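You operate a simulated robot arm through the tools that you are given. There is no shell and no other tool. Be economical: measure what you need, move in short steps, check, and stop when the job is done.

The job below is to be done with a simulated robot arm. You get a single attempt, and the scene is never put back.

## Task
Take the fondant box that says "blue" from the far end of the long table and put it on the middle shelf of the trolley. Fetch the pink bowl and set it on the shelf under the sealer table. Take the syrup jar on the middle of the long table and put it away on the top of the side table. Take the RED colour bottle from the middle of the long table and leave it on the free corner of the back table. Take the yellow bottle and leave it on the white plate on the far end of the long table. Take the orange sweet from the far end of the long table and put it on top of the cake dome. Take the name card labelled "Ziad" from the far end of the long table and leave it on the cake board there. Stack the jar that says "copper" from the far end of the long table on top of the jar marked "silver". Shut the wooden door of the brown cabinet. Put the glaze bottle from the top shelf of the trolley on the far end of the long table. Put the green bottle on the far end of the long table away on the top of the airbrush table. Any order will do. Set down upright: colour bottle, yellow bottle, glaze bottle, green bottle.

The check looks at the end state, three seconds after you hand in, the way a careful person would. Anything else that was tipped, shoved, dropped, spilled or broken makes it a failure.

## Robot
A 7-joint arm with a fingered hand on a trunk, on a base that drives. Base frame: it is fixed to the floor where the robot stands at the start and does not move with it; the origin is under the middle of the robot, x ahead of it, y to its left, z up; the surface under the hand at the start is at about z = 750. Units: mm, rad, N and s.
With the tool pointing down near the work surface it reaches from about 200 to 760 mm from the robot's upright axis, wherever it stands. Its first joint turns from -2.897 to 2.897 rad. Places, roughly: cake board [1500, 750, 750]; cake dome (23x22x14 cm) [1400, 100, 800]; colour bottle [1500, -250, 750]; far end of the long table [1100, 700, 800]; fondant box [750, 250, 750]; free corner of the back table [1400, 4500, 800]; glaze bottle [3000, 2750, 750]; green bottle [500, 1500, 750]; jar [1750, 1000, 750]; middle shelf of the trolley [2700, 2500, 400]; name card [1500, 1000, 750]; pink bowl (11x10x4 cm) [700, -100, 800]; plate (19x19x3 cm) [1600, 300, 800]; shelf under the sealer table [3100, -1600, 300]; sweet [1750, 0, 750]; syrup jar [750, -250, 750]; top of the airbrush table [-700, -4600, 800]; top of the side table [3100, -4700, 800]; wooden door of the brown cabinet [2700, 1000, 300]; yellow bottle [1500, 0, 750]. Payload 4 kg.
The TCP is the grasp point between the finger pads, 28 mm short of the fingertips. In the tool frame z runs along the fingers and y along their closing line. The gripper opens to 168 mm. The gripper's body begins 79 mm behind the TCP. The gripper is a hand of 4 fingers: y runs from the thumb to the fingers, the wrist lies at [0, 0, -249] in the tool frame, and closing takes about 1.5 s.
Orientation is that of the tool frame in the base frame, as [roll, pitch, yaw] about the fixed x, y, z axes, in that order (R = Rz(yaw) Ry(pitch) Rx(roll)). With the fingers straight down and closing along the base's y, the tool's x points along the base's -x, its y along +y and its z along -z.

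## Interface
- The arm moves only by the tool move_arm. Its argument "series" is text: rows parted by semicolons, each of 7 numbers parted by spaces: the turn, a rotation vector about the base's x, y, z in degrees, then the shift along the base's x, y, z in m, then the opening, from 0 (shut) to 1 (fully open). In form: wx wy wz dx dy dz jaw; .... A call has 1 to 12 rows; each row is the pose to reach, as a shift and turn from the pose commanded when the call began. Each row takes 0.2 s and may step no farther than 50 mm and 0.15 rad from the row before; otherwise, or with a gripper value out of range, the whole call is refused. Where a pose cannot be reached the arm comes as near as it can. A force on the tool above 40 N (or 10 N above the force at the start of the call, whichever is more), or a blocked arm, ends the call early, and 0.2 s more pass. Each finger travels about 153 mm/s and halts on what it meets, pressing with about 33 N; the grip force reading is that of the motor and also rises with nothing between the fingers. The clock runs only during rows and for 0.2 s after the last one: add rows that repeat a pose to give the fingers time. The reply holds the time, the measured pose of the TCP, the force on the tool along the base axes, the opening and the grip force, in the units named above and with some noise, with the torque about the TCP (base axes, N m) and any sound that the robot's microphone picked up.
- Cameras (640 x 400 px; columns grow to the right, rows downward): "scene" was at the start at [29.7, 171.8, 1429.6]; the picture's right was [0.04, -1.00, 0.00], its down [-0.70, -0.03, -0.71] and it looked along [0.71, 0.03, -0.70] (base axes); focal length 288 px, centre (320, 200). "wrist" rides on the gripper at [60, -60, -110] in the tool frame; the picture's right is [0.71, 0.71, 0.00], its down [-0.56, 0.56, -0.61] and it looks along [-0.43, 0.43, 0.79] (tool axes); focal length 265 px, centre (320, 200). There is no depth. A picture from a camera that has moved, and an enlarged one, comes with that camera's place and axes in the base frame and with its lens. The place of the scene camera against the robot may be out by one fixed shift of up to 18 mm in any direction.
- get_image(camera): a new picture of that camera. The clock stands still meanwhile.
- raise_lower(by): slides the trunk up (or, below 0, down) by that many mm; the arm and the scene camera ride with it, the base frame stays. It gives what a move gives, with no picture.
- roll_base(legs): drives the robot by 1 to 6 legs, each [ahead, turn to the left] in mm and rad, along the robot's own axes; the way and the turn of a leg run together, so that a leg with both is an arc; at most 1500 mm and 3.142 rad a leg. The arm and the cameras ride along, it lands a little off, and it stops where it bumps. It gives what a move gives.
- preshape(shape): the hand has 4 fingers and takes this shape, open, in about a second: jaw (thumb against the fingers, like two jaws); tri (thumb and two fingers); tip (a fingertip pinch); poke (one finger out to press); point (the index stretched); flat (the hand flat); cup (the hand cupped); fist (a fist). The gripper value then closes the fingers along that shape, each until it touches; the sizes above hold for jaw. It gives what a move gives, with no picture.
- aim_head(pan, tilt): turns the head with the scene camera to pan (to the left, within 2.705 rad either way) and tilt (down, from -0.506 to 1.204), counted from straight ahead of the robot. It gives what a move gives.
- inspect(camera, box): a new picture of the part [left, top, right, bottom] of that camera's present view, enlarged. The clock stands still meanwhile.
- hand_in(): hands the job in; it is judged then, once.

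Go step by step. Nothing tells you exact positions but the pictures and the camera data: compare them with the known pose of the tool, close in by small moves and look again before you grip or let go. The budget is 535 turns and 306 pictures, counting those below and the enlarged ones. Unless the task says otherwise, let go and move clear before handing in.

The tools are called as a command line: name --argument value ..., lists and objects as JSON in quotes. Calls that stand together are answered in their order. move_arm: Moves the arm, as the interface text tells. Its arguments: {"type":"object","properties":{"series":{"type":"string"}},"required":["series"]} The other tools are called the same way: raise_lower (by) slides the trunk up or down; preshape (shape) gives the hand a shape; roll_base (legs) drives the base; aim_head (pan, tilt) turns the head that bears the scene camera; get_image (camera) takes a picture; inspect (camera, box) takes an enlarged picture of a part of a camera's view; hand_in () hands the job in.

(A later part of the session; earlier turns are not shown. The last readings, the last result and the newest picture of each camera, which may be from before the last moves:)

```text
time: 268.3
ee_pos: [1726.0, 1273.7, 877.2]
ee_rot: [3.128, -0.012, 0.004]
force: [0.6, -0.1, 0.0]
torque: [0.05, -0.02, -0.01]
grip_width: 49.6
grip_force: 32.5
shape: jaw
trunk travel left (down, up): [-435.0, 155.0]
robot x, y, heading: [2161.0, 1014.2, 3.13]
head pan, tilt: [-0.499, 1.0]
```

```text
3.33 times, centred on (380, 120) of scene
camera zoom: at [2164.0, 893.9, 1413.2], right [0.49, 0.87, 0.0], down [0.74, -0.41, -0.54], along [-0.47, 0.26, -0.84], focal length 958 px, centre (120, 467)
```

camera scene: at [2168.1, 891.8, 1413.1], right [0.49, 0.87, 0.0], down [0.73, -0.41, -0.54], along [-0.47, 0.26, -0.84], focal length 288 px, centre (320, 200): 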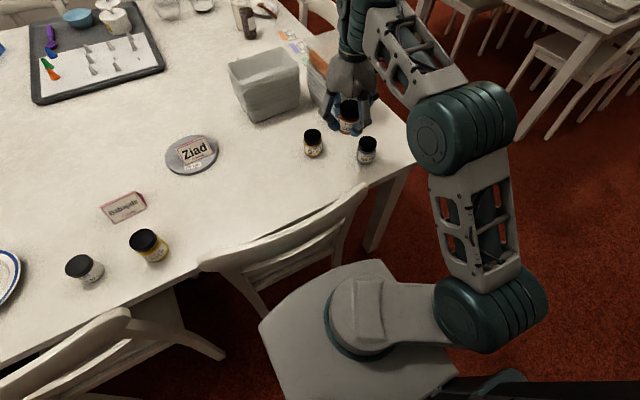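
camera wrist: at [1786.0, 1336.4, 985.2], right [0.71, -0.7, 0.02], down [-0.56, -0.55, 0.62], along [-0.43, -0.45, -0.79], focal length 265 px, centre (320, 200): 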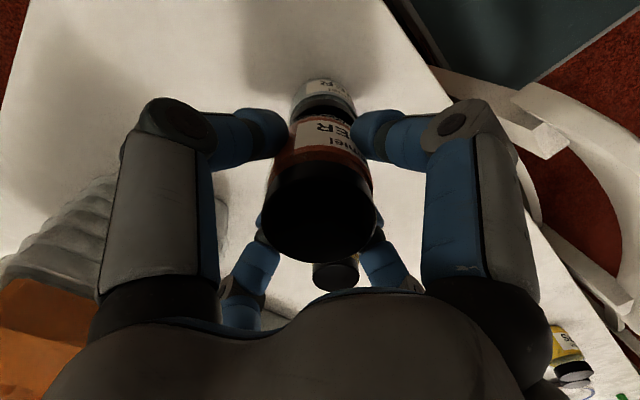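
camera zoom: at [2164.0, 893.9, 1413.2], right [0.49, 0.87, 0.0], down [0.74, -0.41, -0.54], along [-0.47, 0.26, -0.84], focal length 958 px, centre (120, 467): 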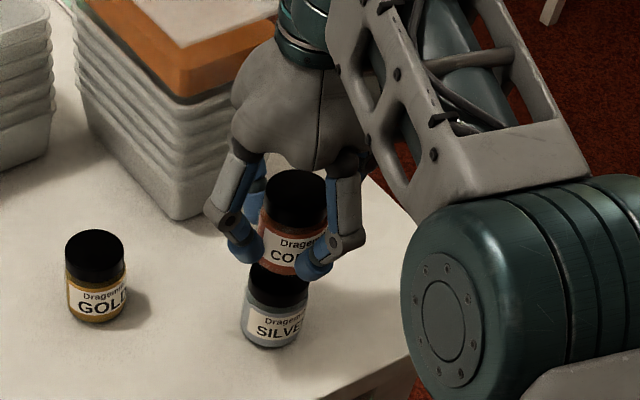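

Copper is nearly over silver; I correct by about (+6, −5) mm and check again.

move_arm --series "0 0 0 0.006 -0.005 0 0.15; 0 0 0 0.006 -0.005 -0.008 0.15; 0 0 0 0.006 -0.005 -0.008 0.15"

inspect --camera "wrist" --box '[240, 60, 400, 160]'

inspect --camera "scene" --box '[340, 90, 400, 170]'

```text
time: 269.3
ee_pos: [1715.4, 1247.7, 863.8]
ee_rot: [3.126, -0.017, 0.061]
force: [0.4, 0.3, -0.2]
torque: [0.01, -0.01, -0.01]
grip_width: 49.7
grip_force: 32.4
shape: jaw
trunk travel left (down, up): [-435.0, 155.0]
robot x, y, heading: [2156.6, 1017.7, 3.13]
head pan, tilt: [-0.499, 1.0]
stopped in row 3: the arm was blocked; the commanded pose is now the measured one
```

```text
4.00 times, centred on (320, 110) of wrist
camera zoom: at [1770.6, 1312.8, 974.1], right [0.75, -0.66, 0.02], down [-0.53, -0.58, 0.61], along [-0.39, -0.47, -0.79], focal length 1062 px, centre (320, 560)
```

zoom: 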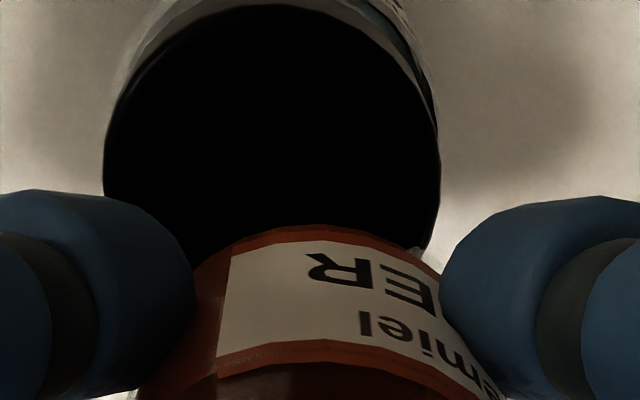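

```text
5.00 times, centred on (370, 130) of scene
camera zoom: at [2158.8, 893.0, 1412.5], right [0.49, 0.87, 0.0], down [0.74, -0.41, -0.53], along [-0.47, 0.26, -0.85], focal length 1438 px, centre (70, 550)
```

zoom: 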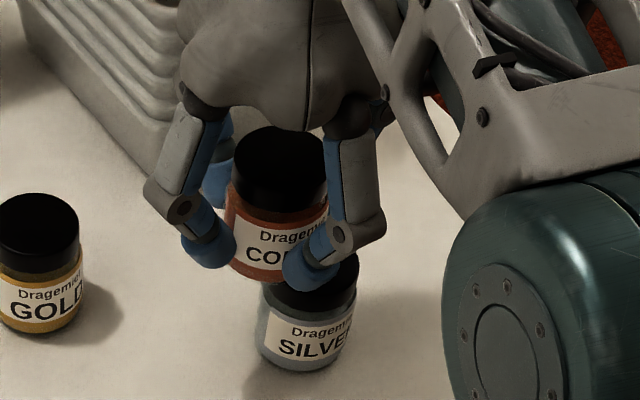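

The arm got blocked and shifted. I lift up and look at what it met.

move_arm --series "0 0 0 -0.005 0 0.03 0.15; 0 0 0 -0.01 0 0.07 0.15; 0 0 0 -0.01 0 0.1 0.15; 0 0 0 -0.01 0 0.1 0.15"

get_image --camera "scene"

```text
time: 270.3
ee_pos: [1711.9, 1250.2, 967.3]
ee_rot: [3.128, -0.009, 0.052]
force: [-0.3, -0.3, 0.0]
torque: [0.0, 0.0, -0.01]
grip_width: 49.8
grip_force: 33.5
shape: jaw
trunk travel left (down, up): [-435.0, 155.0]
robot x, y, heading: [2165.4, 1015.1, 3.129]
head pan, tilt: [-0.499, 1.0]
```

```text
166 pictures are left
camera scene: at [2168.0, 891.9, 1413.1], right [0.49, 0.87, 0.0], down [0.73, -0.41, -0.54], along [-0.47, 0.26, -0.84], focal length 288 px, centre (320, 200)
```

scene: 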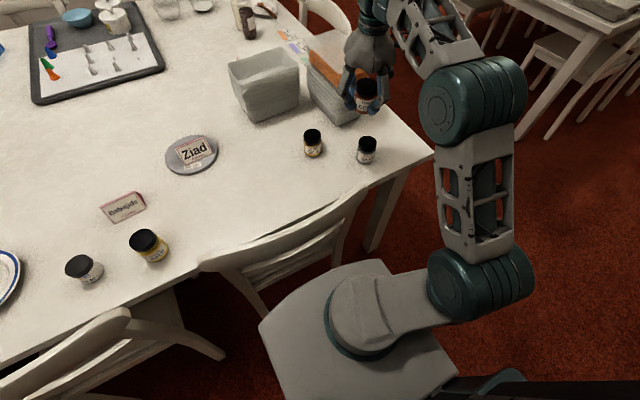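

Nothing was disturbed; the arm was simply folded too tightly. I back off and turn so the silver jar lies straight ahead.

roll_base --legs '[[-130, 0], [0, -0.5]]'

move_arm --series "0 0 0 -0.035 -0.025 0 0.15; 0 0 0 -0.07 -0.05 0 0.15; 0 0 0 -0.105 -0.075 0 0.15; 0 0 0 -0.14 -0.1 0 0.15; 0 0 0 -0.175 -0.12 0 0.15; 0 0 0 -0.21 -0.14 0 0.15; 0 0 0 -0.245 -0.155 0 0.15; 0 0 0 -0.265 -0.16 0 0.15; 0 0 0 -0.265 -0.16 0 0.15"

get_image --camera "wrist"

aim_head --pan 0 --tilt 1.0

get_image --camera "scene"

```text
time: 273.0
ee_pos: [2010.8, 1437.0, 968.5]
ee_rot: [3.129, -0.008, -0.45]
force: [-0.2, -0.4, -1.3]
torque: [-0.03, 0.03, 0.01]
grip_width: 49.7
grip_force: 33.0
shape: jaw
trunk travel left (down, up): [-435.0, 155.0]
robot x, y, heading: [2291.8, 1013.8, 2.632]
head pan, tilt: [-0.499, 1.0]
```

```text
time: 275.0
ee_pos: [1745.2, 1277.0, 967.1]
ee_rot: [3.127, -0.009, -0.449]
force: [0.8, 0.2, -1.5]
torque: [-0.02, 0.02, -0.05]
grip_width: 49.6
grip_force: 32.9
shape: jaw
trunk travel left (down, up): [-435.0, 155.0]
robot x, y, heading: [2290.6, 1012.9, 2.63]
head pan, tilt: [-0.499, 1.0]
```

```text
165 pictures are left
camera wrist: at [1826.0, 1306.6, 1077.3], right [0.33, -0.94, 0.01], down [-0.75, -0.25, 0.62], along [-0.58, -0.21, -0.79], focal length 265 px, centre (320, 200)
```

wrist: 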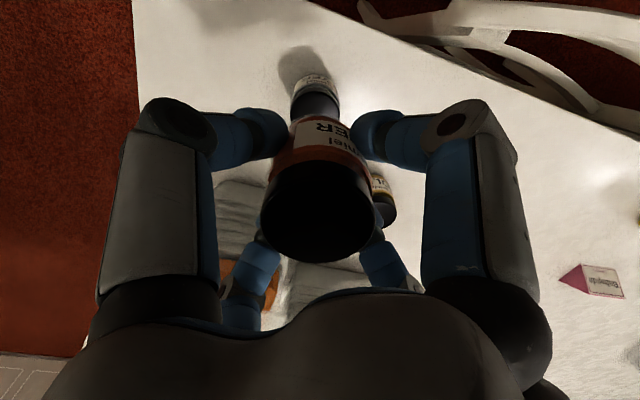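

```text
time: 275.9
ee_pos: [1744.8, 1277.8, 967.5]
ee_rot: [3.129, -0.008, -0.448]
force: [0.2, 0.0, -1.3]
torque: [0.03, 0.0, 0.0]
grip_width: 49.7
grip_force: 32.8
shape: jaw
trunk travel left (down, up): [-435.0, 155.0]
robot x, y, heading: [2296.8, 1016.2, 2.626]
head pan, tilt: [0.0, 1.0]
```

```text
164 pictures are left
camera scene: at [2212.4, 882.7, 1413.0], right [0.49, 0.87, 0.0], down [0.73, -0.41, -0.54], along [-0.47, 0.26, -0.84], focal length 288 px, centre (320, 200)
```

scene: 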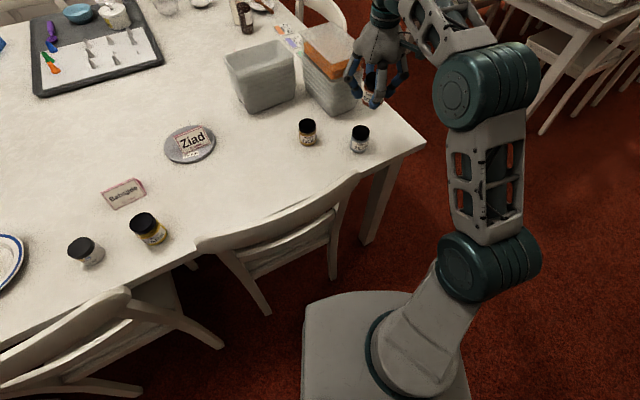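

Silver at ~(1737, 1278). I move directly over it, lower to just above, and inspect alignment from both cameras.

move_arm --series "0 0 0 -0.006 0.001 -0.04 0.15; 0 0 0 -0.006 0.001 -0.08 0.15; 0 0 0 -0.006 0.001 -0.1 0.15; 0 0 0 -0.006 0.001 -0.1 0.15"

inspect --camera "wrist" --box '[220, 60, 420, 260]'

inspect --camera "scene" --box '[320, 80, 400, 170]'

```text
time: 276.9
ee_pos: [1740.1, 1278.9, 867.3]
ee_rot: [3.13, -0.009, -0.449]
force: [0.5, 0.4, -0.6]
torque: [0.01, 0.04, -0.01]
grip_width: 49.8
grip_force: 32.8
shape: jaw
trunk travel left (down, up): [-435.0, 155.0]
robot x, y, heading: [2296.0, 1017.9, 2.631]
head pan, tilt: [0.0, 1.0]
```

```text
2.00 times, centred on (320, 160) of wrist
camera zoom: at [1820.6, 1307.5, 976.9], right [0.33, -0.94, 0.01], down [-0.75, -0.25, 0.62], along [-0.58, -0.21, -0.79], focal length 531 px, centre (320, 280)
```

zoom: 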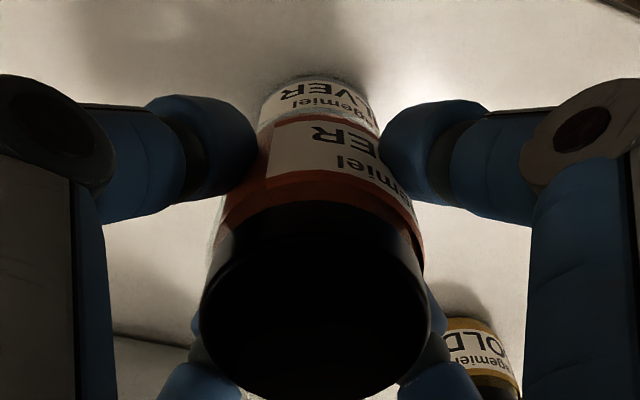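

```text
4.44 times, centred on (360, 125) of scene
camera zoom: at [2212.4, 882.7, 1413.0], right [0.49, 0.87, 0.0], down [0.73, -0.41, -0.54], along [-0.47, 0.26, -0.84], focal length 1278 px, centre (142, 533)
```

zoom: 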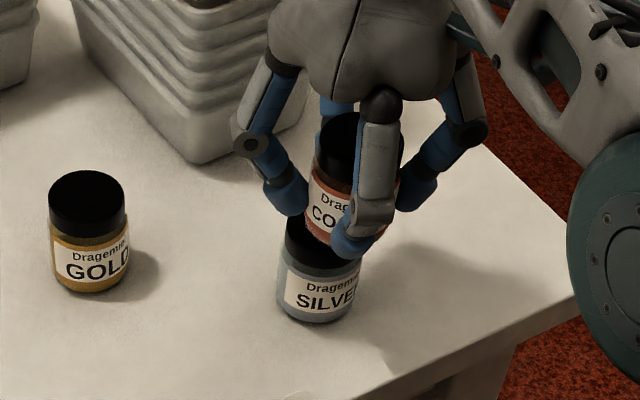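

Copper sits ~11 mm robot-ward of silver. I shift (−11, −4) and re-check.

move_arm --series "0 0 0 -0.011 -0.004 0 0.15; 0 0 0 -0.011 -0.004 0 0.15"

inspect --camera "wrist" --box '[260, 80, 380, 160]'

inspect --camera "scene" --box '[330, 90, 390, 160]'

```text
time: 277.5
ee_pos: [1729.5, 1273.4, 867.0]
ee_rot: [3.129, -0.01, -0.449]
force: [-0.2, 0.1, -0.5]
torque: [0.03, -0.01, -0.02]
grip_width: 49.8
grip_force: 33.0
shape: jaw
trunk travel left (down, up): [-435.0, 155.0]
robot x, y, heading: [2293.4, 1015.5, 2.63]
head pan, tilt: [0.0, 1.0]
```

```text
5.00 times, centred on (320, 120) of wrist
camera zoom: at [1809.5, 1303.7, 977.0], right [0.33, -0.94, 0.01], down [-0.75, -0.25, 0.62], along [-0.58, -0.21, -0.79], focal length 1327 px, centre (320, 600)
```

zoom: 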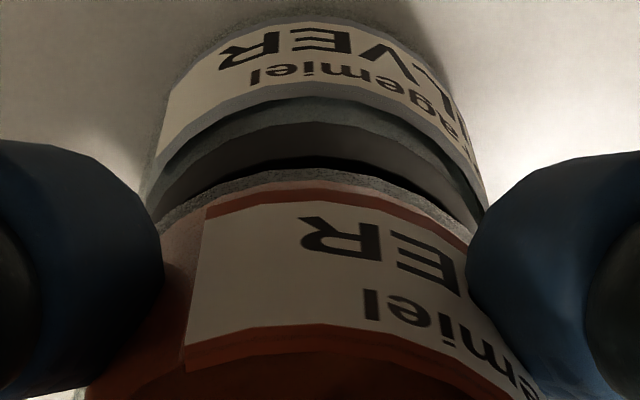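

```text
5.71 times, centred on (360, 125) of scene
camera zoom: at [2212.2, 882.6, 1413.0], right [0.49, 0.87, 0.0], down [0.73, -0.41, -0.54], along [-0.47, 0.26, -0.84], focal length 1643 px, centre (91, 629)
```

zoom: 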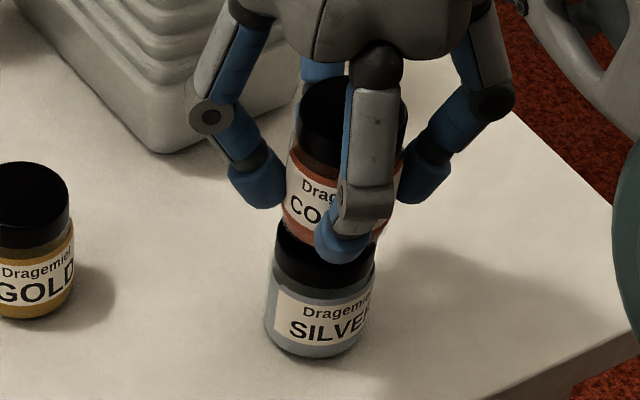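

Now well aligned. I lower in small steps until copper rests on silver's lid.

move_arm --series "0 0 0 0 0 -0.004 0.15; 0 0 0 0 0 -0.007 0.15; 0 0 0 0 0 -0.009 0.15; 0 0 0 0 0 -0.011 0.15"

inspect --camera "scene" --box '[330, 90, 390, 160]'

```text
time: 278.5
ee_pos: [1728.8, 1273.5, 857.7]
ee_rot: [3.13, -0.005, -0.45]
force: [-1.0, 0.0, 10.8]
torque: [0.21, -0.12, 0.03]
grip_width: 49.5
grip_force: 33.1
shape: jaw
trunk travel left (down, up): [-435.0, 155.0]
robot x, y, heading: [2292.6, 1014.8, 2.63]
head pan, tilt: [0.0, 1.0]
```

```text
5.71 times, centred on (360, 125) of scene
camera zoom: at [2213.2, 882.3, 1413.3], right [0.49, 0.87, 0.0], down [0.73, -0.41, -0.54], along [-0.47, 0.26, -0.84], focal length 1643 px, centre (91, 629)
```

zoom: 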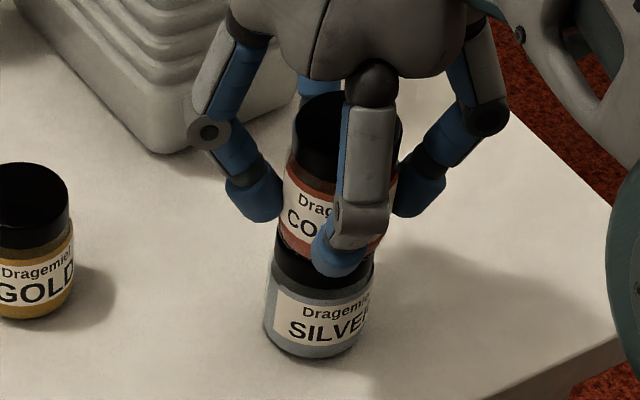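

Contact (11 N). I release gently and lift straight up.

move_arm --series "0 0 0 0 0 0.001 0.22; 0 0 0 0 0 0.001 0.32; 0 0 0 0 0 0.001 0.42; 0 0 0 0 0 0.001 0.55; 0 0 0 0 0 0.001 0.6; 0 0 0 0 0 0.04 0.6; 0 0 0 0 0 0.085 0.6; 0 0 0 0 0 0.125 0.6; 0 0 0 0 0 0.15 0.6"

inspect --camera "scene" --box '[300, 70, 420, 180]'

get_image --camera "wrist"

```text
time: 280.5
ee_pos: [1729.0, 1273.2, 1006.3]
ee_rot: [3.131, -0.008, -0.448]
force: [0.3, -0.5, 0.3]
torque: [0.02, -0.03, -0.02]
grip_width: 100.1
grip_force: 0.1
shape: jaw
trunk travel left (down, up): [-435.0, 155.0]
robot x, y, heading: [2290.4, 1010.9, 2.631]
head pan, tilt: [0.0, 1.0]
```

```text
3.64 times, centred on (360, 125) of scene
camera zoom: at [2212.4, 882.4, 1413.0], right [0.49, 0.87, 0.0], down [0.73, -0.41, -0.54], along [-0.47, 0.26, -0.84], focal length 1045 px, centre (174, 473)
```

zoom: 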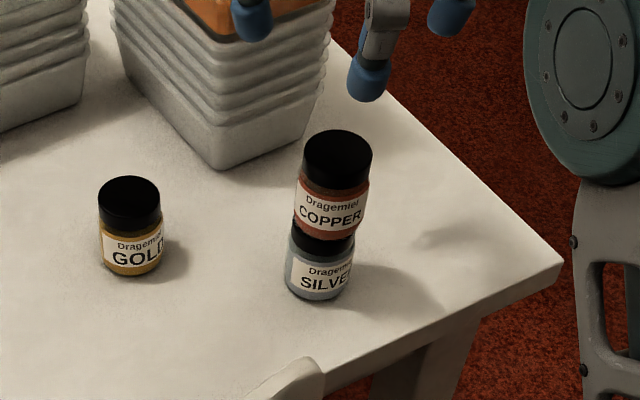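

```text
157 pictures are left
camera wrist: at [1808.4, 1303.5, 1116.6], right [0.33, -0.94, 0.01], down [-0.75, -0.25, 0.62], along [-0.58, -0.21, -0.79], focal length 265 px, centre (320, 200)
```

wrist: 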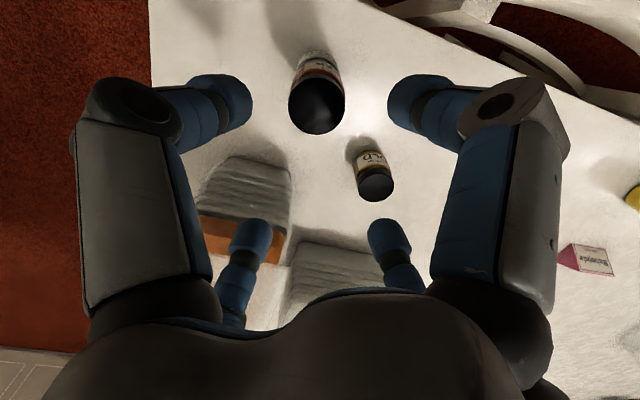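

Copper stands squarely on silver. Next the glaze bottle on the trolley: I retract, turn toward the trolley and approach.

move_arm --series "0 0 0 0.035 -0.02 0.02 0.6; 0 0 0 0.07 -0.04 0.04 0.7; 0 0 0 0.105 -0.06 0.05 0.8; 0 0 0 0.14 -0.08 0.05 0.9; 0 0 0 0.16 -0.09 0.05 1"

roll_base --legs '[[0, -1.2], [600, 0]]'

aim_head --pan 0.0 --tilt 0.6

get_image --camera "scene"

```text
time: 281.7
ee_pos: [1886.9, 1182.8, 1057.5]
ee_rot: [3.129, -0.009, -0.449]
force: [1.0, -0.2, -0.1]
torque: [-0.01, 0.03, 0.0]
grip_width: 167.6
grip_force: 0.1
shape: jaw
trunk travel left (down, up): [-435.0, 155.0]
robot x, y, heading: [2295.2, 1012.9, 2.633]
head pan, tilt: [0.0, 1.0]
```

```text
time: 288.1
ee_pos: [2391.9, 2050.0, 1057.3]
ee_rot: [3.131, -0.009, -1.654]
force: [0.7, -0.9, -0.5]
torque: [-0.01, 0.03, 0.0]
grip_width: 167.9
grip_force: 0.1
shape: jaw
trunk travel left (down, up): [-435.0, 155.0]
robot x, y, heading: [2378.2, 1609.5, 1.426]
head pan, tilt: [0.0, 1.0]
```

```text
time: 289.0
ee_pos: [2392.3, 2051.4, 1057.3]
ee_rot: [3.13, -0.01, -1.654]
force: [0.1, -0.6, 0.8]
torque: [0.01, 0.01, 0.0]
grip_width: 168.0
grip_force: 0.0
shape: jaw
trunk travel left (down, up): [-435.0, 155.0]
robot x, y, heading: [2377.4, 1615.3, 1.427]
head pan, tilt: [0.0, 0.6]
```

```text
156 pictures are left
camera scene: at [2230.5, 1668.2, 1445.0], right [0.99, -0.14, 0.0], down [-0.08, -0.56, -0.82], along [0.12, 0.82, -0.57], focal length 288 px, centre (320, 200)
```

scene: 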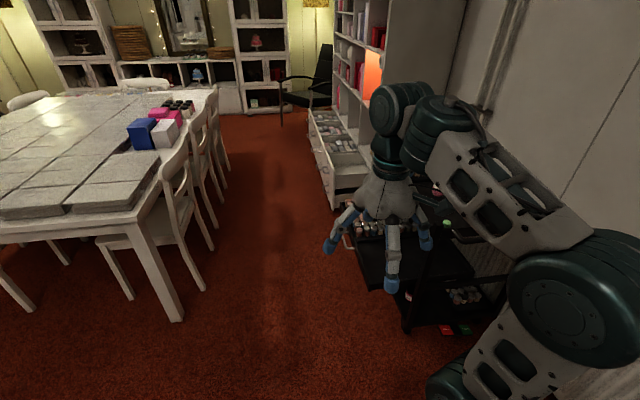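

The arm hides the trolley. I'll approach it from its open (west) side, facing +x.

roll_base --legs '[[0, 0.364], [900, 0], [0, -1.79]]'

aim_head --pan 0.0 --tilt 0.75

get_image --camera "scene"

get_image --camera "wrist"

```text
time: 299.2
ee_pos: [2616.5, 2550.0, 1057.9]
ee_rot: [3.131, -0.01, -3.081]
force: [0.2, 0.0, 0.3]
torque: [0.01, 0.02, 0.0]
grip_width: 167.9
grip_force: 0.0
shape: jaw
trunk travel left (down, up): [-435.0, 155.0]
robot x, y, heading: [2177.4, 2503.7, -0.002]
head pan, tilt: [0.0, 0.6]
```

```text
time: 299.9
ee_pos: [2617.6, 2550.2, 1057.5]
ee_rot: [3.13, -0.008, -3.082]
force: [0.1, -0.4, -0.9]
torque: [0.02, -0.03, 0.01]
grip_width: 167.8
grip_force: 0.1
shape: jaw
trunk travel left (down, up): [-435.0, 155.0]
robot x, y, heading: [2176.8, 2502.0, 0.001]
head pan, tilt: [0.0, 0.75]
```

```text
155 pictures are left
camera scene: at [2211.8, 2668.3, 1432.2], right [0.0, -1.0, 0.0], down [-0.68, 0.0, -0.73], along [0.73, 0.0, -0.68], focal length 288 px, centre (320, 200)
```

scene: 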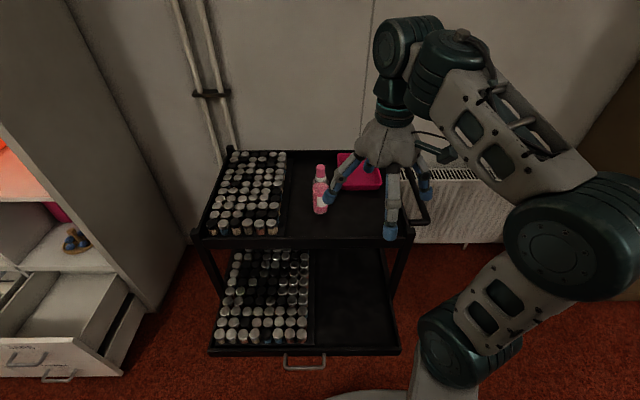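

```text
154 pictures are left
camera wrist: at [2561.5, 2484.1, 1167.4], right [-0.75, 0.66, 0.01], down [0.53, 0.58, 0.62], along [0.4, 0.47, -0.79], focal length 265 px, centre (320, 200)
```

wrist: 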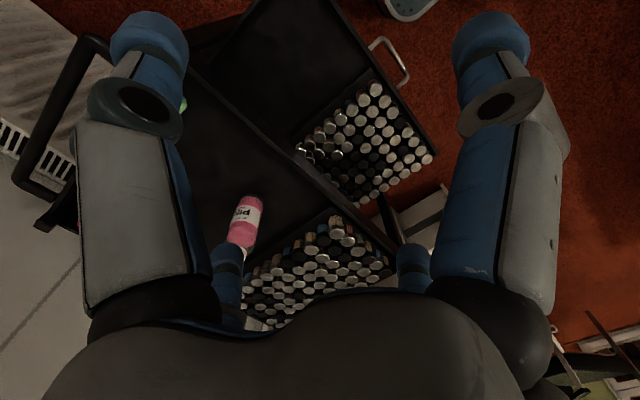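

The trolley's middle shelf is a pulled-out tray with its right half free — great for the box later. The pink glaze bottle stands on top near (2850, 2645). I move above it.

move_arm --series "0 0 0 0.04 0.015 0 0.9; 0 0 0 0.08 0.03 0 0.8; 0 0 0 0.12 0.045 0 0.7; 0 0 0 0.16 0.06 0 0.6; 0 0 0 0.2 0.075 0 0.55; 0 0 0 0.23 0.09 0 0.55; 0 0 0 0.23 0.09 0 0.55"

get_image --camera "wrist"

get_image --camera "scene"

```text
time: 301.5
ee_pos: [2806.7, 2634.1, 1056.0]
ee_rot: [3.13, -0.006, -3.08]
force: [-0.6, 0.3, -0.3]
torque: [-0.03, 0.03, -0.01]
grip_width: 92.8
grip_force: 0.0
shape: jaw
out of reach, approached as far as the arm can: row 5, 6, 7
trunk travel left (down, up): [-435.0, 155.0]
robot x, y, heading: [2181.7, 2503.5, 0.003]
head pan, tilt: [0.0, 0.75]
```

```text
153 pictures are left
camera wrist: at [2750.9, 2568.2, 1166.2], right [-0.75, 0.66, 0.01], down [0.53, 0.58, 0.62], along [0.4, 0.47, -0.79], focal length 265 px, centre (320, 200)
```

wrist: 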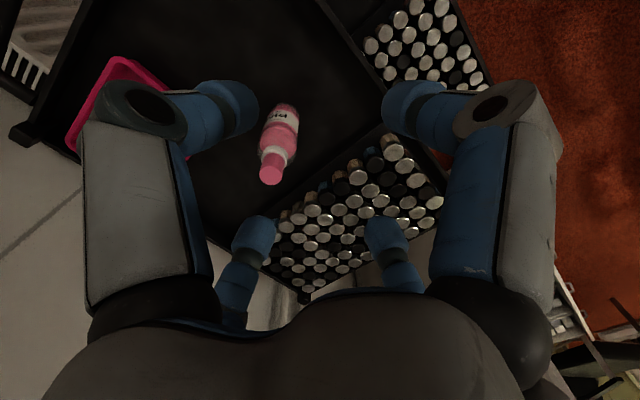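

```text
152 pictures are left
camera scene: at [2211.6, 2668.4, 1432.2], right [0.0, -1.0, 0.0], down [-0.68, 0.0, -0.73], along [0.73, 0.0, -0.68], focal length 288 px, centre (320, 200)
```

scene: 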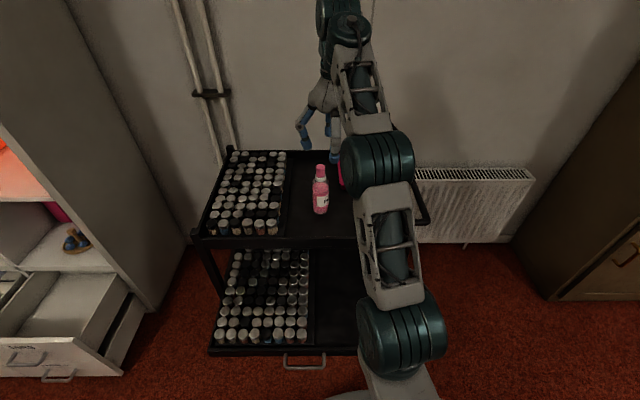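

Triangulating, the bottle stands at about (2893, 2650), ~170 mm tall on a shelf at z≈750. I creep 70 mm closer and look again.

roll_base --legs '[[70, 0]]'

get_image --camera "wrist"

```text
time: 302.5
ee_pos: [2876.4, 2633.5, 1056.2]
ee_rot: [3.13, -0.01, -3.081]
force: [0.5, 0.2, -0.5]
torque: [-0.02, 0.02, 0.0]
grip_width: 93.0
grip_force: 0.1
shape: jaw
trunk travel left (down, up): [-435.0, 155.0]
robot x, y, heading: [2252.9, 2501.0, -0.001]
head pan, tilt: [0.0, 0.75]
```

```text
151 pictures are left
camera wrist: at [2821.7, 2568.2, 1165.8], right [-0.75, 0.66, 0.01], down [0.53, 0.58, 0.62], along [0.4, 0.47, -0.79], focal length 265 px, centre (320, 200)
```

wrist: 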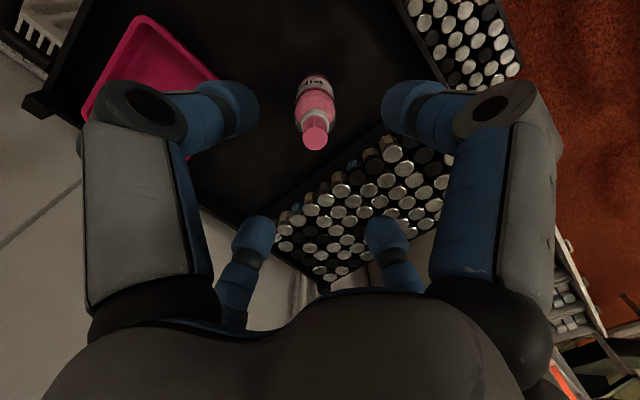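

The cap top is at about (2901, 2656, 897). I move over it and lower partway.

move_arm --series "0 0 0 0.012 0.011 -0.03 0.55; 0 0 0 0.024 0.022 -0.06 0.55; 0 0 0 0.024 0.022 -0.09 0.55; 0 0 0 0.024 0.022 -0.09 0.55"

get_image --camera "wrist"

inspect --camera "scene" --box '[230, 90, 430, 260]'

```text
time: 303.5
ee_pos: [2900.5, 2654.6, 966.1]
ee_rot: [3.13, -0.006, -3.082]
force: [0.4, 0.0, 0.0]
torque: [-0.02, -0.01, -0.01]
grip_width: 92.9
grip_force: 0.0
shape: jaw
trunk travel left (down, up): [-435.0, 155.0]
robot x, y, heading: [2251.3, 2501.7, 0.001]
head pan, tilt: [0.0, 0.75]
```

```text
150 pictures are left
camera wrist: at [2845.5, 2589.5, 1075.6], right [-0.75, 0.66, 0.01], down [0.53, 0.58, 0.62], along [0.4, 0.47, -0.79], focal length 265 px, centre (320, 200)
```

wrist: 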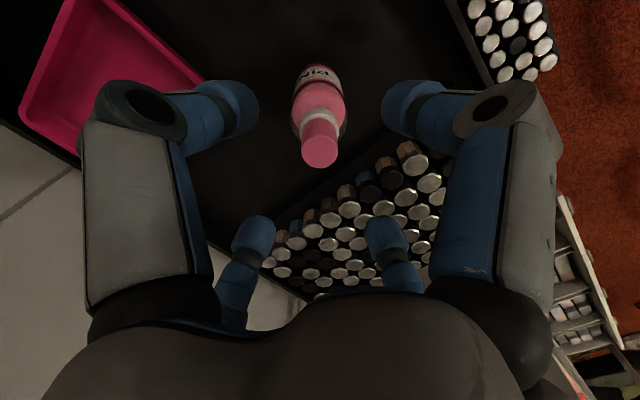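

```text
2.35 times, centred on (330, 175) of scene
camera zoom: at [2281.9, 2668.3, 1432.2], right [0.0, -1.0, 0.0], down [-0.68, 0.0, -0.73], along [0.73, 0.0, -0.68], focal length 676 px, centre (296, 259)
```

zoom: 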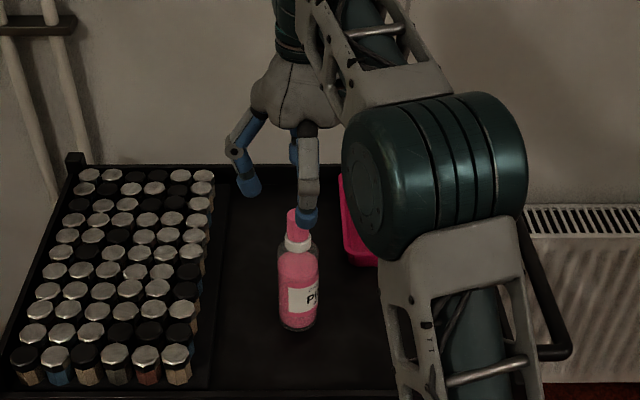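

The bottle axis is exactly under the TCP, cap top z≈912. I descend to z≈848 and grip.

move_arm --series "0 0 0 0 0 -0.045 0.5; 0 0 0 0 0 -0.09 0.5; 0 0 0 0 0 -0.117 0.5; 0 0 0 0 0 -0.117 0.4; 0 0 0 0 0 -0.117 0.25; 0 0 0 0 0 -0.117 0.1; 0 0 0 0 0 -0.117 0.1; 0 0 0 0 0 -0.117 0.1"

get_image --camera "wrist"

```text
time: 305.3
ee_pos: [2900.9, 2654.5, 849.4]
ee_rot: [3.128, -0.009, -3.081]
force: [0.6, 0.1, -0.8]
torque: [0.02, 0.03, 0.01]
grip_width: 44.9
grip_force: 32.7
shape: jaw
trunk travel left (down, up): [-435.0, 155.0]
robot x, y, heading: [2251.0, 2501.7, 0.0]
head pan, tilt: [0.0, 0.75]
```

```text
148 pictures are left
camera wrist: at [2845.0, 2589.7, 959.0], right [-0.75, 0.66, 0.01], down [0.53, 0.58, 0.62], along [0.4, 0.47, -0.79], focal length 265 px, centre (320, 200)
```

wrist: 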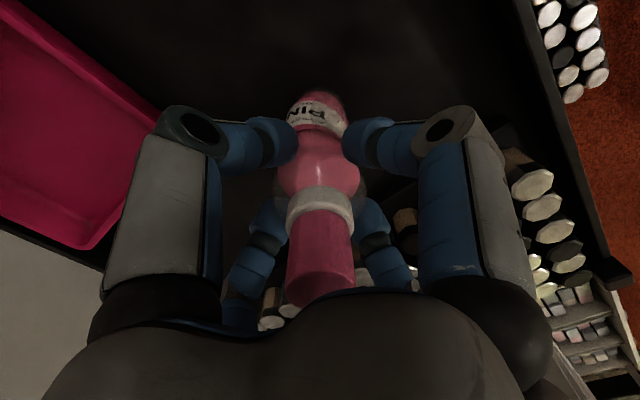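

Gripped. I lift straight up and retract.

move_arm --series "0 0 0 0 0 0.045 0.1; 0 0 0 0 0 0.09 0.1; 0 0 0 0 0 0.135 0.1; 0 0 0 -0.02 -0.005 0.175 0.1; 0 0 0 -0.055 -0.02 0.2 0.1; 0 0 0 -0.095 -0.04 0.21 0.1; 0 0 0 -0.135 -0.06 0.21 0.1; 0 0 0 -0.175 -0.08 0.21 0.1; 0 0 0 -0.21 -0.1 0.21 0.1; 0 0 0 -0.21 -0.1 0.21 0.1"

get_image --camera "wrist"

```text
time: 307.5
ee_pos: [2690.4, 2555.6, 1059.0]
ee_rot: [3.13, -0.009, -3.082]
force: [0.4, 0.2, -3.4]
torque: [-0.03, 0.02, -0.03]
grip_width: 45.3
grip_force: 32.8
shape: jaw
trunk travel left (down, up): [-435.0, 155.0]
robot x, y, heading: [2251.1, 2499.1, -0.003]
head pan, tilt: [0.0, 0.75]
```

```text
147 pictures are left
camera wrist: at [2634.9, 2490.0, 1168.8], right [-0.75, 0.66, 0.01], down [0.53, 0.58, 0.62], along [0.4, 0.47, -0.79], focal length 265 px, centre (320, 200)
```

wrist: 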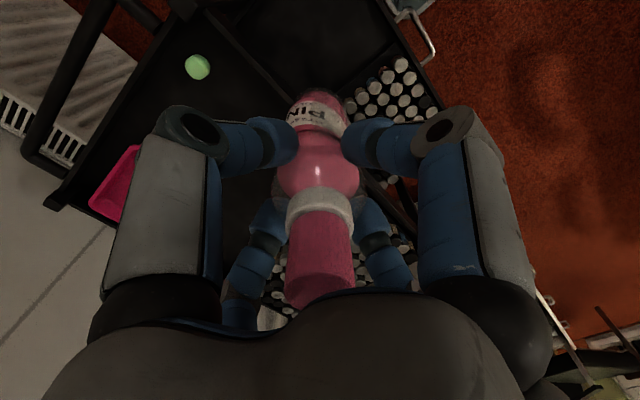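

The bottle is held. I drive to the table's far-left corner; a free spot is near (1700, 1400).

roll_base --legs '[[0, -1.77], [755, 0], [0, -0.65]]'

aim_head --pan 0.1 --tilt 0.8

get_image --camera "scene"

get_image --camera "wrist"

```text
time: 317.7
ee_pos: [1806.3, 1420.0, 1058.8]
ee_rot: [3.13, -0.01, 0.782]
force: [-0.5, 0.2, -3.5]
torque: [0.01, 0.0, 0.01]
grip_width: 44.9
grip_force: 33.2
shape: jaw
trunk travel left (down, up): [-435.0, 155.0]
robot x, y, heading: [2101.0, 1752.0, -2.422]
head pan, tilt: [0.0, 0.75]
```

```text
time: 318.3
ee_pos: [1807.4, 1420.6, 1058.4]
ee_rot: [3.129, -0.009, 0.784]
force: [0.2, 0.0, -2.2]
torque: [0.03, -0.03, 0.03]
grip_width: 45.0
grip_force: 32.9
shape: jaw
trunk travel left (down, up): [-435.0, 155.0]
robot x, y, heading: [2100.0, 1752.0, -2.421]
head pan, tilt: [0.099, 0.799]
```

```text
146 pictures are left
camera scene: at [2206.1, 1616.5, 1428.2], right [-0.73, 0.68, 0.0], down [0.49, 0.52, -0.7], along [-0.48, -0.51, -0.72], focal length 288 px, centre (320, 200)
```

scene: 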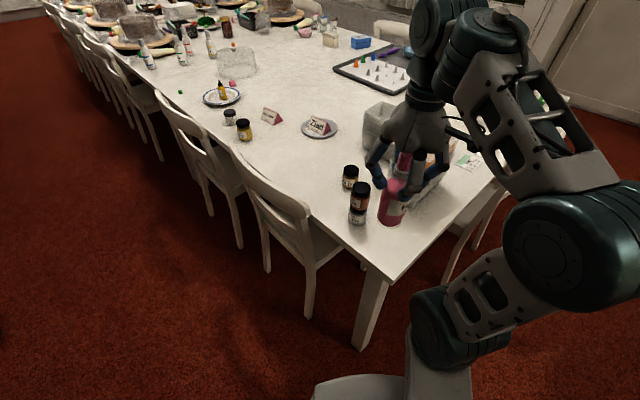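

```text
145 pictures are left
camera wrist: at [1806.1, 1505.6, 1168.8], right [1.0, 0.0, 0.01], down [-0.01, -0.79, 0.62], along [0.01, -0.62, -0.79], focal length 265 px, centre (320, 200)
```

wrist: 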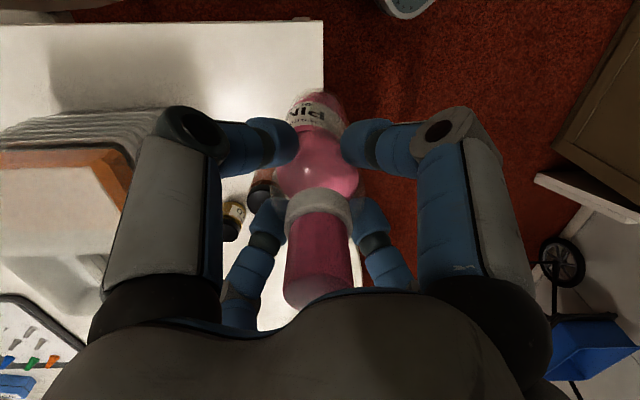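

The corner spot (1715, 1407) is clear of the jar stack and the containers. I move over and lower.

move_arm --series "0 0 0 -0.03 -0.004 -0.02 0.1; 0 0 0 -0.06 -0.008 -0.05 0.1; 0 0 0 -0.092 -0.013 -0.08 0.1; 0 0 0 -0.092 -0.013 -0.125 0.1; 0 0 0 -0.092 -0.013 -0.17 0.1; 0 0 0 -0.092 -0.013 -0.185 0.1; 0 0 0 -0.092 -0.013 -0.185 0.1"

get_image --camera "wrist"

inspect --camera "scene" --box '[300, 110, 500, 290]'

```text
time: 319.9
ee_pos: [1716.4, 1405.5, 881.2]
ee_rot: [3.121, 0.011, 0.784]
force: [3.1, 0.9, 18.7]
torque: [0.2, 0.03, -0.03]
grip_width: 45.5
grip_force: 33.1
shape: jaw
trunk travel left (down, up): [-435.0, 155.0]
robot x, y, heading: [2100.8, 1755.2, -2.419]
head pan, tilt: [0.099, 0.799]
stopped in row 7: the force on the tool passed its limit at 45 N (the readings are from after the stop); the commanded pose is now the measured one
```

```text
144 pictures are left
camera wrist: at [1715.7, 1492.7, 989.2], right [1.0, 0.0, 0.01], down [-0.01, -0.78, 0.63], along [0.01, -0.63, -0.78], focal length 265 px, centre (320, 200)
```

wrist: 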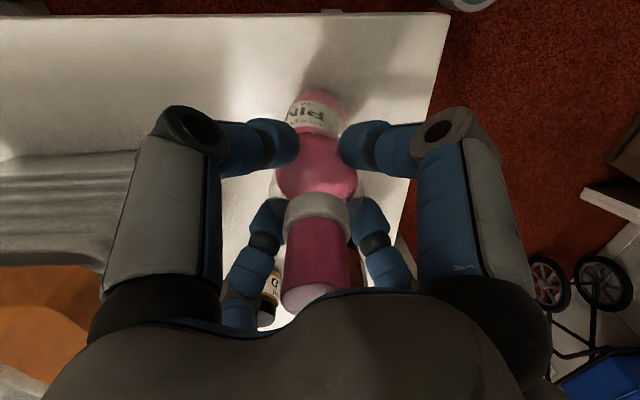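

```text
2.22 times, centred on (400, 200) of scene
camera zoom: at [2207.8, 1618.4, 1428.3], right [-0.73, 0.68, 0.0], down [0.49, 0.52, -0.7], along [-0.48, -0.51, -0.72], focal length 639 px, centre (142, 200)
```

zoom: 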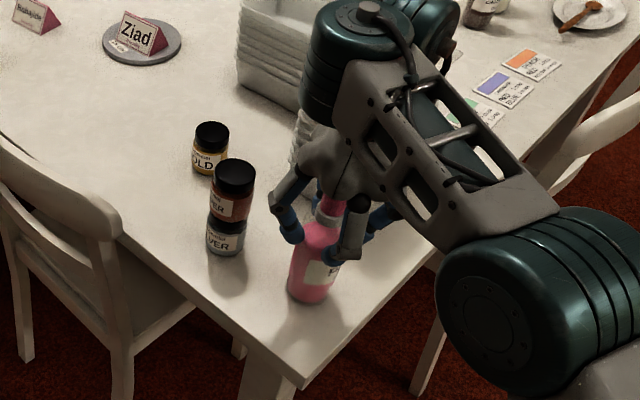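

The bottle has touched down on the table. I ease off, open, and lift clear of its top.

move_arm --series "0 0 0 0 0 0.002 0.1; 0 0 0 0 0 0.003 0.25; 0 0 0 0 0 0.003 0.4; 0 0 0 0 0 0.003 0.48; 0 0 0 0 0 0.003 0.48; 0 0 0 0 0 0.04 0.48; 0 0 0 0 0 0.085 0.48; 0 0 0 0 0 0.13 0.48; 0 0 0 0 0 0.17 0.48; 0 0 0 0.02 0.02 0.19 0.6; 0 0 0 0.05 0.05 0.19 0.8"

inspect --camera "scene" --box '[280, 110, 480, 290]'

get_image --camera "wrist"

```text
time: 322.3
ee_pos: [1765.3, 1453.6, 1070.0]
ee_rot: [3.125, 0.001, 0.783]
force: [0.1, 0.1, 0.2]
torque: [-0.01, 0.01, 0.04]
grip_width: 134.3
grip_force: 0.1
shape: jaw
trunk travel left (down, up): [-435.0, 155.0]
robot x, y, heading: [2101.2, 1752.2, -2.418]
head pan, tilt: [0.099, 0.799]
```

```text
2.22 times, centred on (380, 200) of scene
camera zoom: at [2206.9, 1616.7, 1428.2], right [-0.73, 0.68, 0.0], down [0.49, 0.52, -0.7], along [-0.48, -0.51, -0.72], focal length 639 px, centre (187, 200)
```

zoom: 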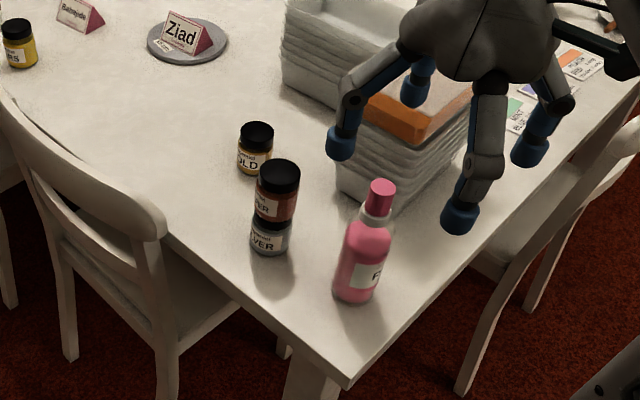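

```text
141 pictures are left
camera wrist: at [1764.9, 1541.2, 1178.3], right [1.0, 0.0, 0.01], down [-0.01, -0.78, 0.62], along [0.01, -0.62, -0.78], focal length 265 px, centre (320, 200)
```

wrist: 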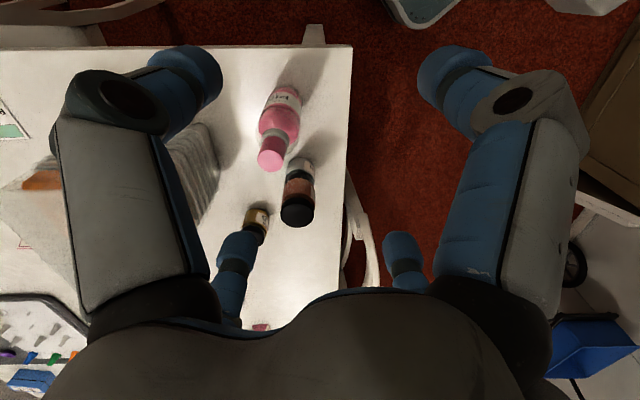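

The glaze bottle stands on the far end. Next is the RED colour bottle: I drive back down the corridor to the spot at y≈−100.

roll_base --legs '[[0, 1.44], [425, 0], [0, -0.6], [1500, 0], [50, 0], [0, -1.56]]'

aim_head --pan 0.2 --tilt 0.8

get_image --camera "scene"

```text
time: 341.5
ee_pos: [1899.7, -167.9, 1069.1]
ee_rot: [3.125, 0.003, 0.09]
force: [0.2, 0.3, 0.4]
torque: [0.01, 0.0, 0.0]
grip_width: 134.0
grip_force: 0.1
shape: jaw
trunk travel left (down, up): [-435.0, 155.0]
robot x, y, heading: [2348.8, -145.8, -3.115]
head pan, tilt: [0.099, 0.799]
```

```text
time: 342.2
ee_pos: [1899.2, -167.0, 1070.3]
ee_rot: [3.123, 0.004, 0.091]
force: [0.2, 0.2, -0.2]
torque: [-0.03, 0.0, -0.02]
grip_width: 134.1
grip_force: 0.1
shape: jaw
trunk travel left (down, up): [-435.0, 155.0]
robot x, y, heading: [2351.1, -151.2, -3.11]
head pan, tilt: [0.201, 0.799]
```

```text
140 pictures are left
camera scene: at [2342.8, -326.2, 1428.2], right [-0.23, 0.97, 0.0], down [0.7, 0.16, -0.7], along [-0.68, -0.16, -0.72], focal length 288 px, centre (320, 200)
```

scene: 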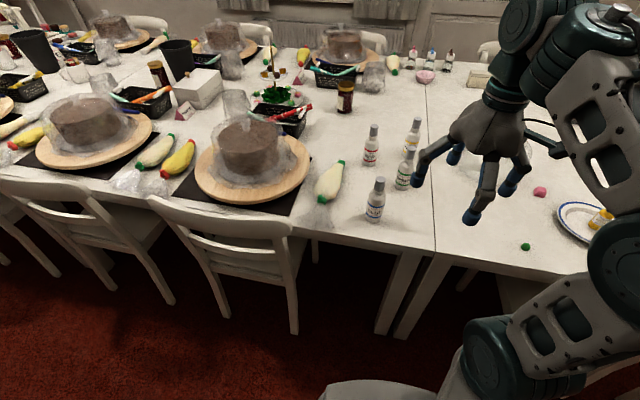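

I move forward to the table edge and hover near the RED bottle.

roll_base --legs '[[240, 0]]'

move_arm --series "0 0 0 -0.03 -0.03 0 0.8; 0 0 0 -0.06 -0.06 0 0.7; 0 0 0 -0.09 -0.09 0 0.6; 0 0 0 -0.12 -0.12 0 0.5; 0 0 0 -0.15 -0.15 0 0.5; 0 0 0 -0.16 -0.16 0 0.5"

get_image --camera "wrist"

get_image --camera "scene"

```text
time: 343.9
ee_pos: [1662.9, -175.1, 1069.2]
ee_rot: [3.123, 0.004, 0.093]
force: [0.1, 0.0, 0.5]
torque: [-0.03, 0.01, 0.03]
grip_width: 134.3
grip_force: 0.1
shape: jaw
trunk travel left (down, up): [-435.0, 155.0]
robot x, y, heading: [2114.3, -161.0, -3.108]
head pan, tilt: [0.201, 0.799]
```

```text
time: 345.3
ee_pos: [1509.1, -331.9, 1068.8]
ee_rot: [3.126, 0.002, 0.093]
force: [-0.6, 0.6, 0.2]
torque: [-0.05, -0.02, 0.01]
grip_width: 84.5
grip_force: 0.0
shape: jaw
out of reach, approached as far as the arm can: row 6
trunk travel left (down, up): [-435.0, 155.0]
robot x, y, heading: [2111.2, -157.8, -3.108]
head pan, tilt: [0.201, 0.799]
```

```text
139 pictures are left
camera wrist: at [1563.6, -265.9, 1177.7], right [0.77, -0.64, 0.01], down [-0.5, -0.6, 0.63], along [-0.39, -0.49, -0.78], focal length 265 px, centre (320, 200)
```

wrist: 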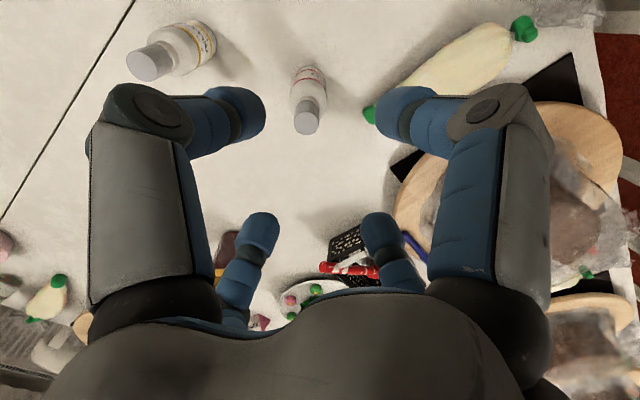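

```text
138 pictures are left
camera scene: at [2106.6, -332.6, 1428.3], right [-0.23, 0.97, 0.0], down [0.7, 0.16, -0.7], along [-0.68, -0.16, -0.72], focal length 288 px, centre (320, 200)
```

scene: 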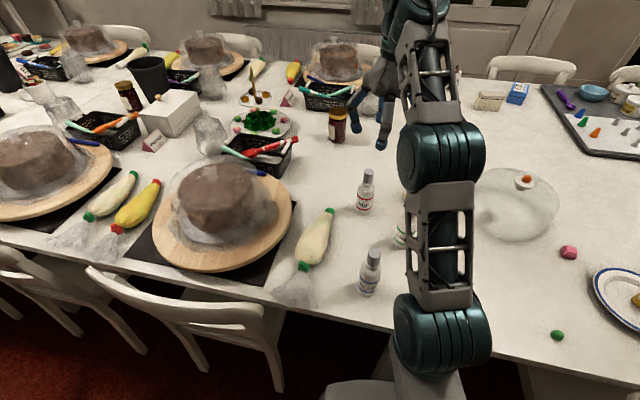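

The RED bottle's axis is about (1487, −341), cap top z≈905. I move over it and lower partway.

move_arm --series "0 0 0 -0.011 -0.005 -0.04 0.55; 0 0 0 -0.022 -0.009 -0.08 0.55; 0 0 0 -0.022 -0.009 -0.11 0.55; 0 0 0 -0.022 -0.009 -0.11 0.55"

get_image --camera "wrist"

```text
time: 346.3
ee_pos: [1487.4, -343.3, 958.2]
ee_rot: [3.126, 0.004, 0.092]
force: [-1.2, -0.2, -0.4]
torque: [0.01, 0.04, -0.02]
grip_width: 91.7
grip_force: 0.0
shape: jaw
trunk travel left (down, up): [-435.0, 155.0]
robot x, y, heading: [2112.8, -159.5, -3.115]
head pan, tilt: [0.201, 0.799]
```

```text
137 pictures are left
camera wrist: at [1541.7, -275.4, 1067.8], right [0.77, -0.64, 0.01], down [-0.5, -0.6, 0.63], along [-0.39, -0.49, -0.78], focal length 265 px, centre (320, 200)
```

wrist: 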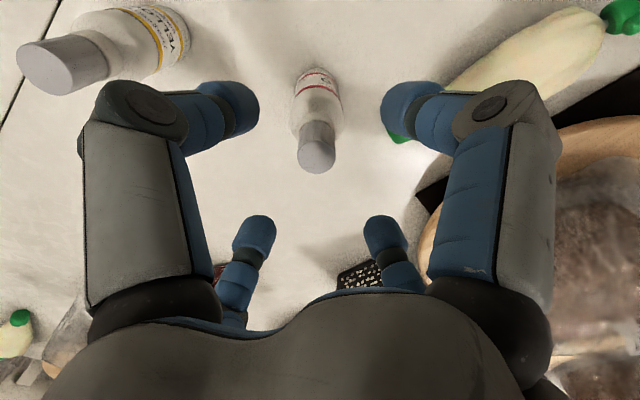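

Aligned. I descend to z≈842 and grip.

move_arm --series "0 0 0 -0.002 -0.001 -0.045 0.5; 0 0 0 -0.002 -0.001 -0.09 0.5; 0 0 0 -0.002 -0.001 -0.116 0.5; 0 0 0 -0.002 -0.001 -0.116 0.4; 0 0 0 -0.002 -0.001 -0.116 0.25; 0 0 0 -0.002 -0.001 -0.116 0.1; 0 0 0 -0.002 -0.001 -0.116 0.1; 0 0 0 -0.002 -0.001 -0.116 0.1"

get_image --camera "wrist"

```text
time: 348.1
ee_pos: [1484.8, -343.0, 842.8]
ee_rot: [3.124, 0.003, 0.092]
force: [0.4, 0.7, 0.3]
torque: [0.0, 0.02, -0.02]
grip_width: 41.1
grip_force: 32.3
shape: jaw
trunk travel left (down, up): [-435.0, 155.0]
robot x, y, heading: [2112.3, -157.8, -3.108]
head pan, tilt: [0.201, 0.799]
```

```text
136 pictures are left
camera wrist: at [1539.4, -276.6, 951.3], right [0.77, -0.64, 0.01], down [-0.5, -0.6, 0.63], along [-0.39, -0.49, -0.78], focal length 265 px, centre (320, 200)
```

wrist: 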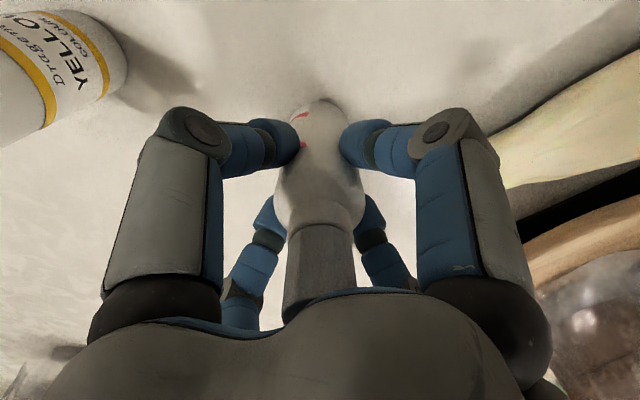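

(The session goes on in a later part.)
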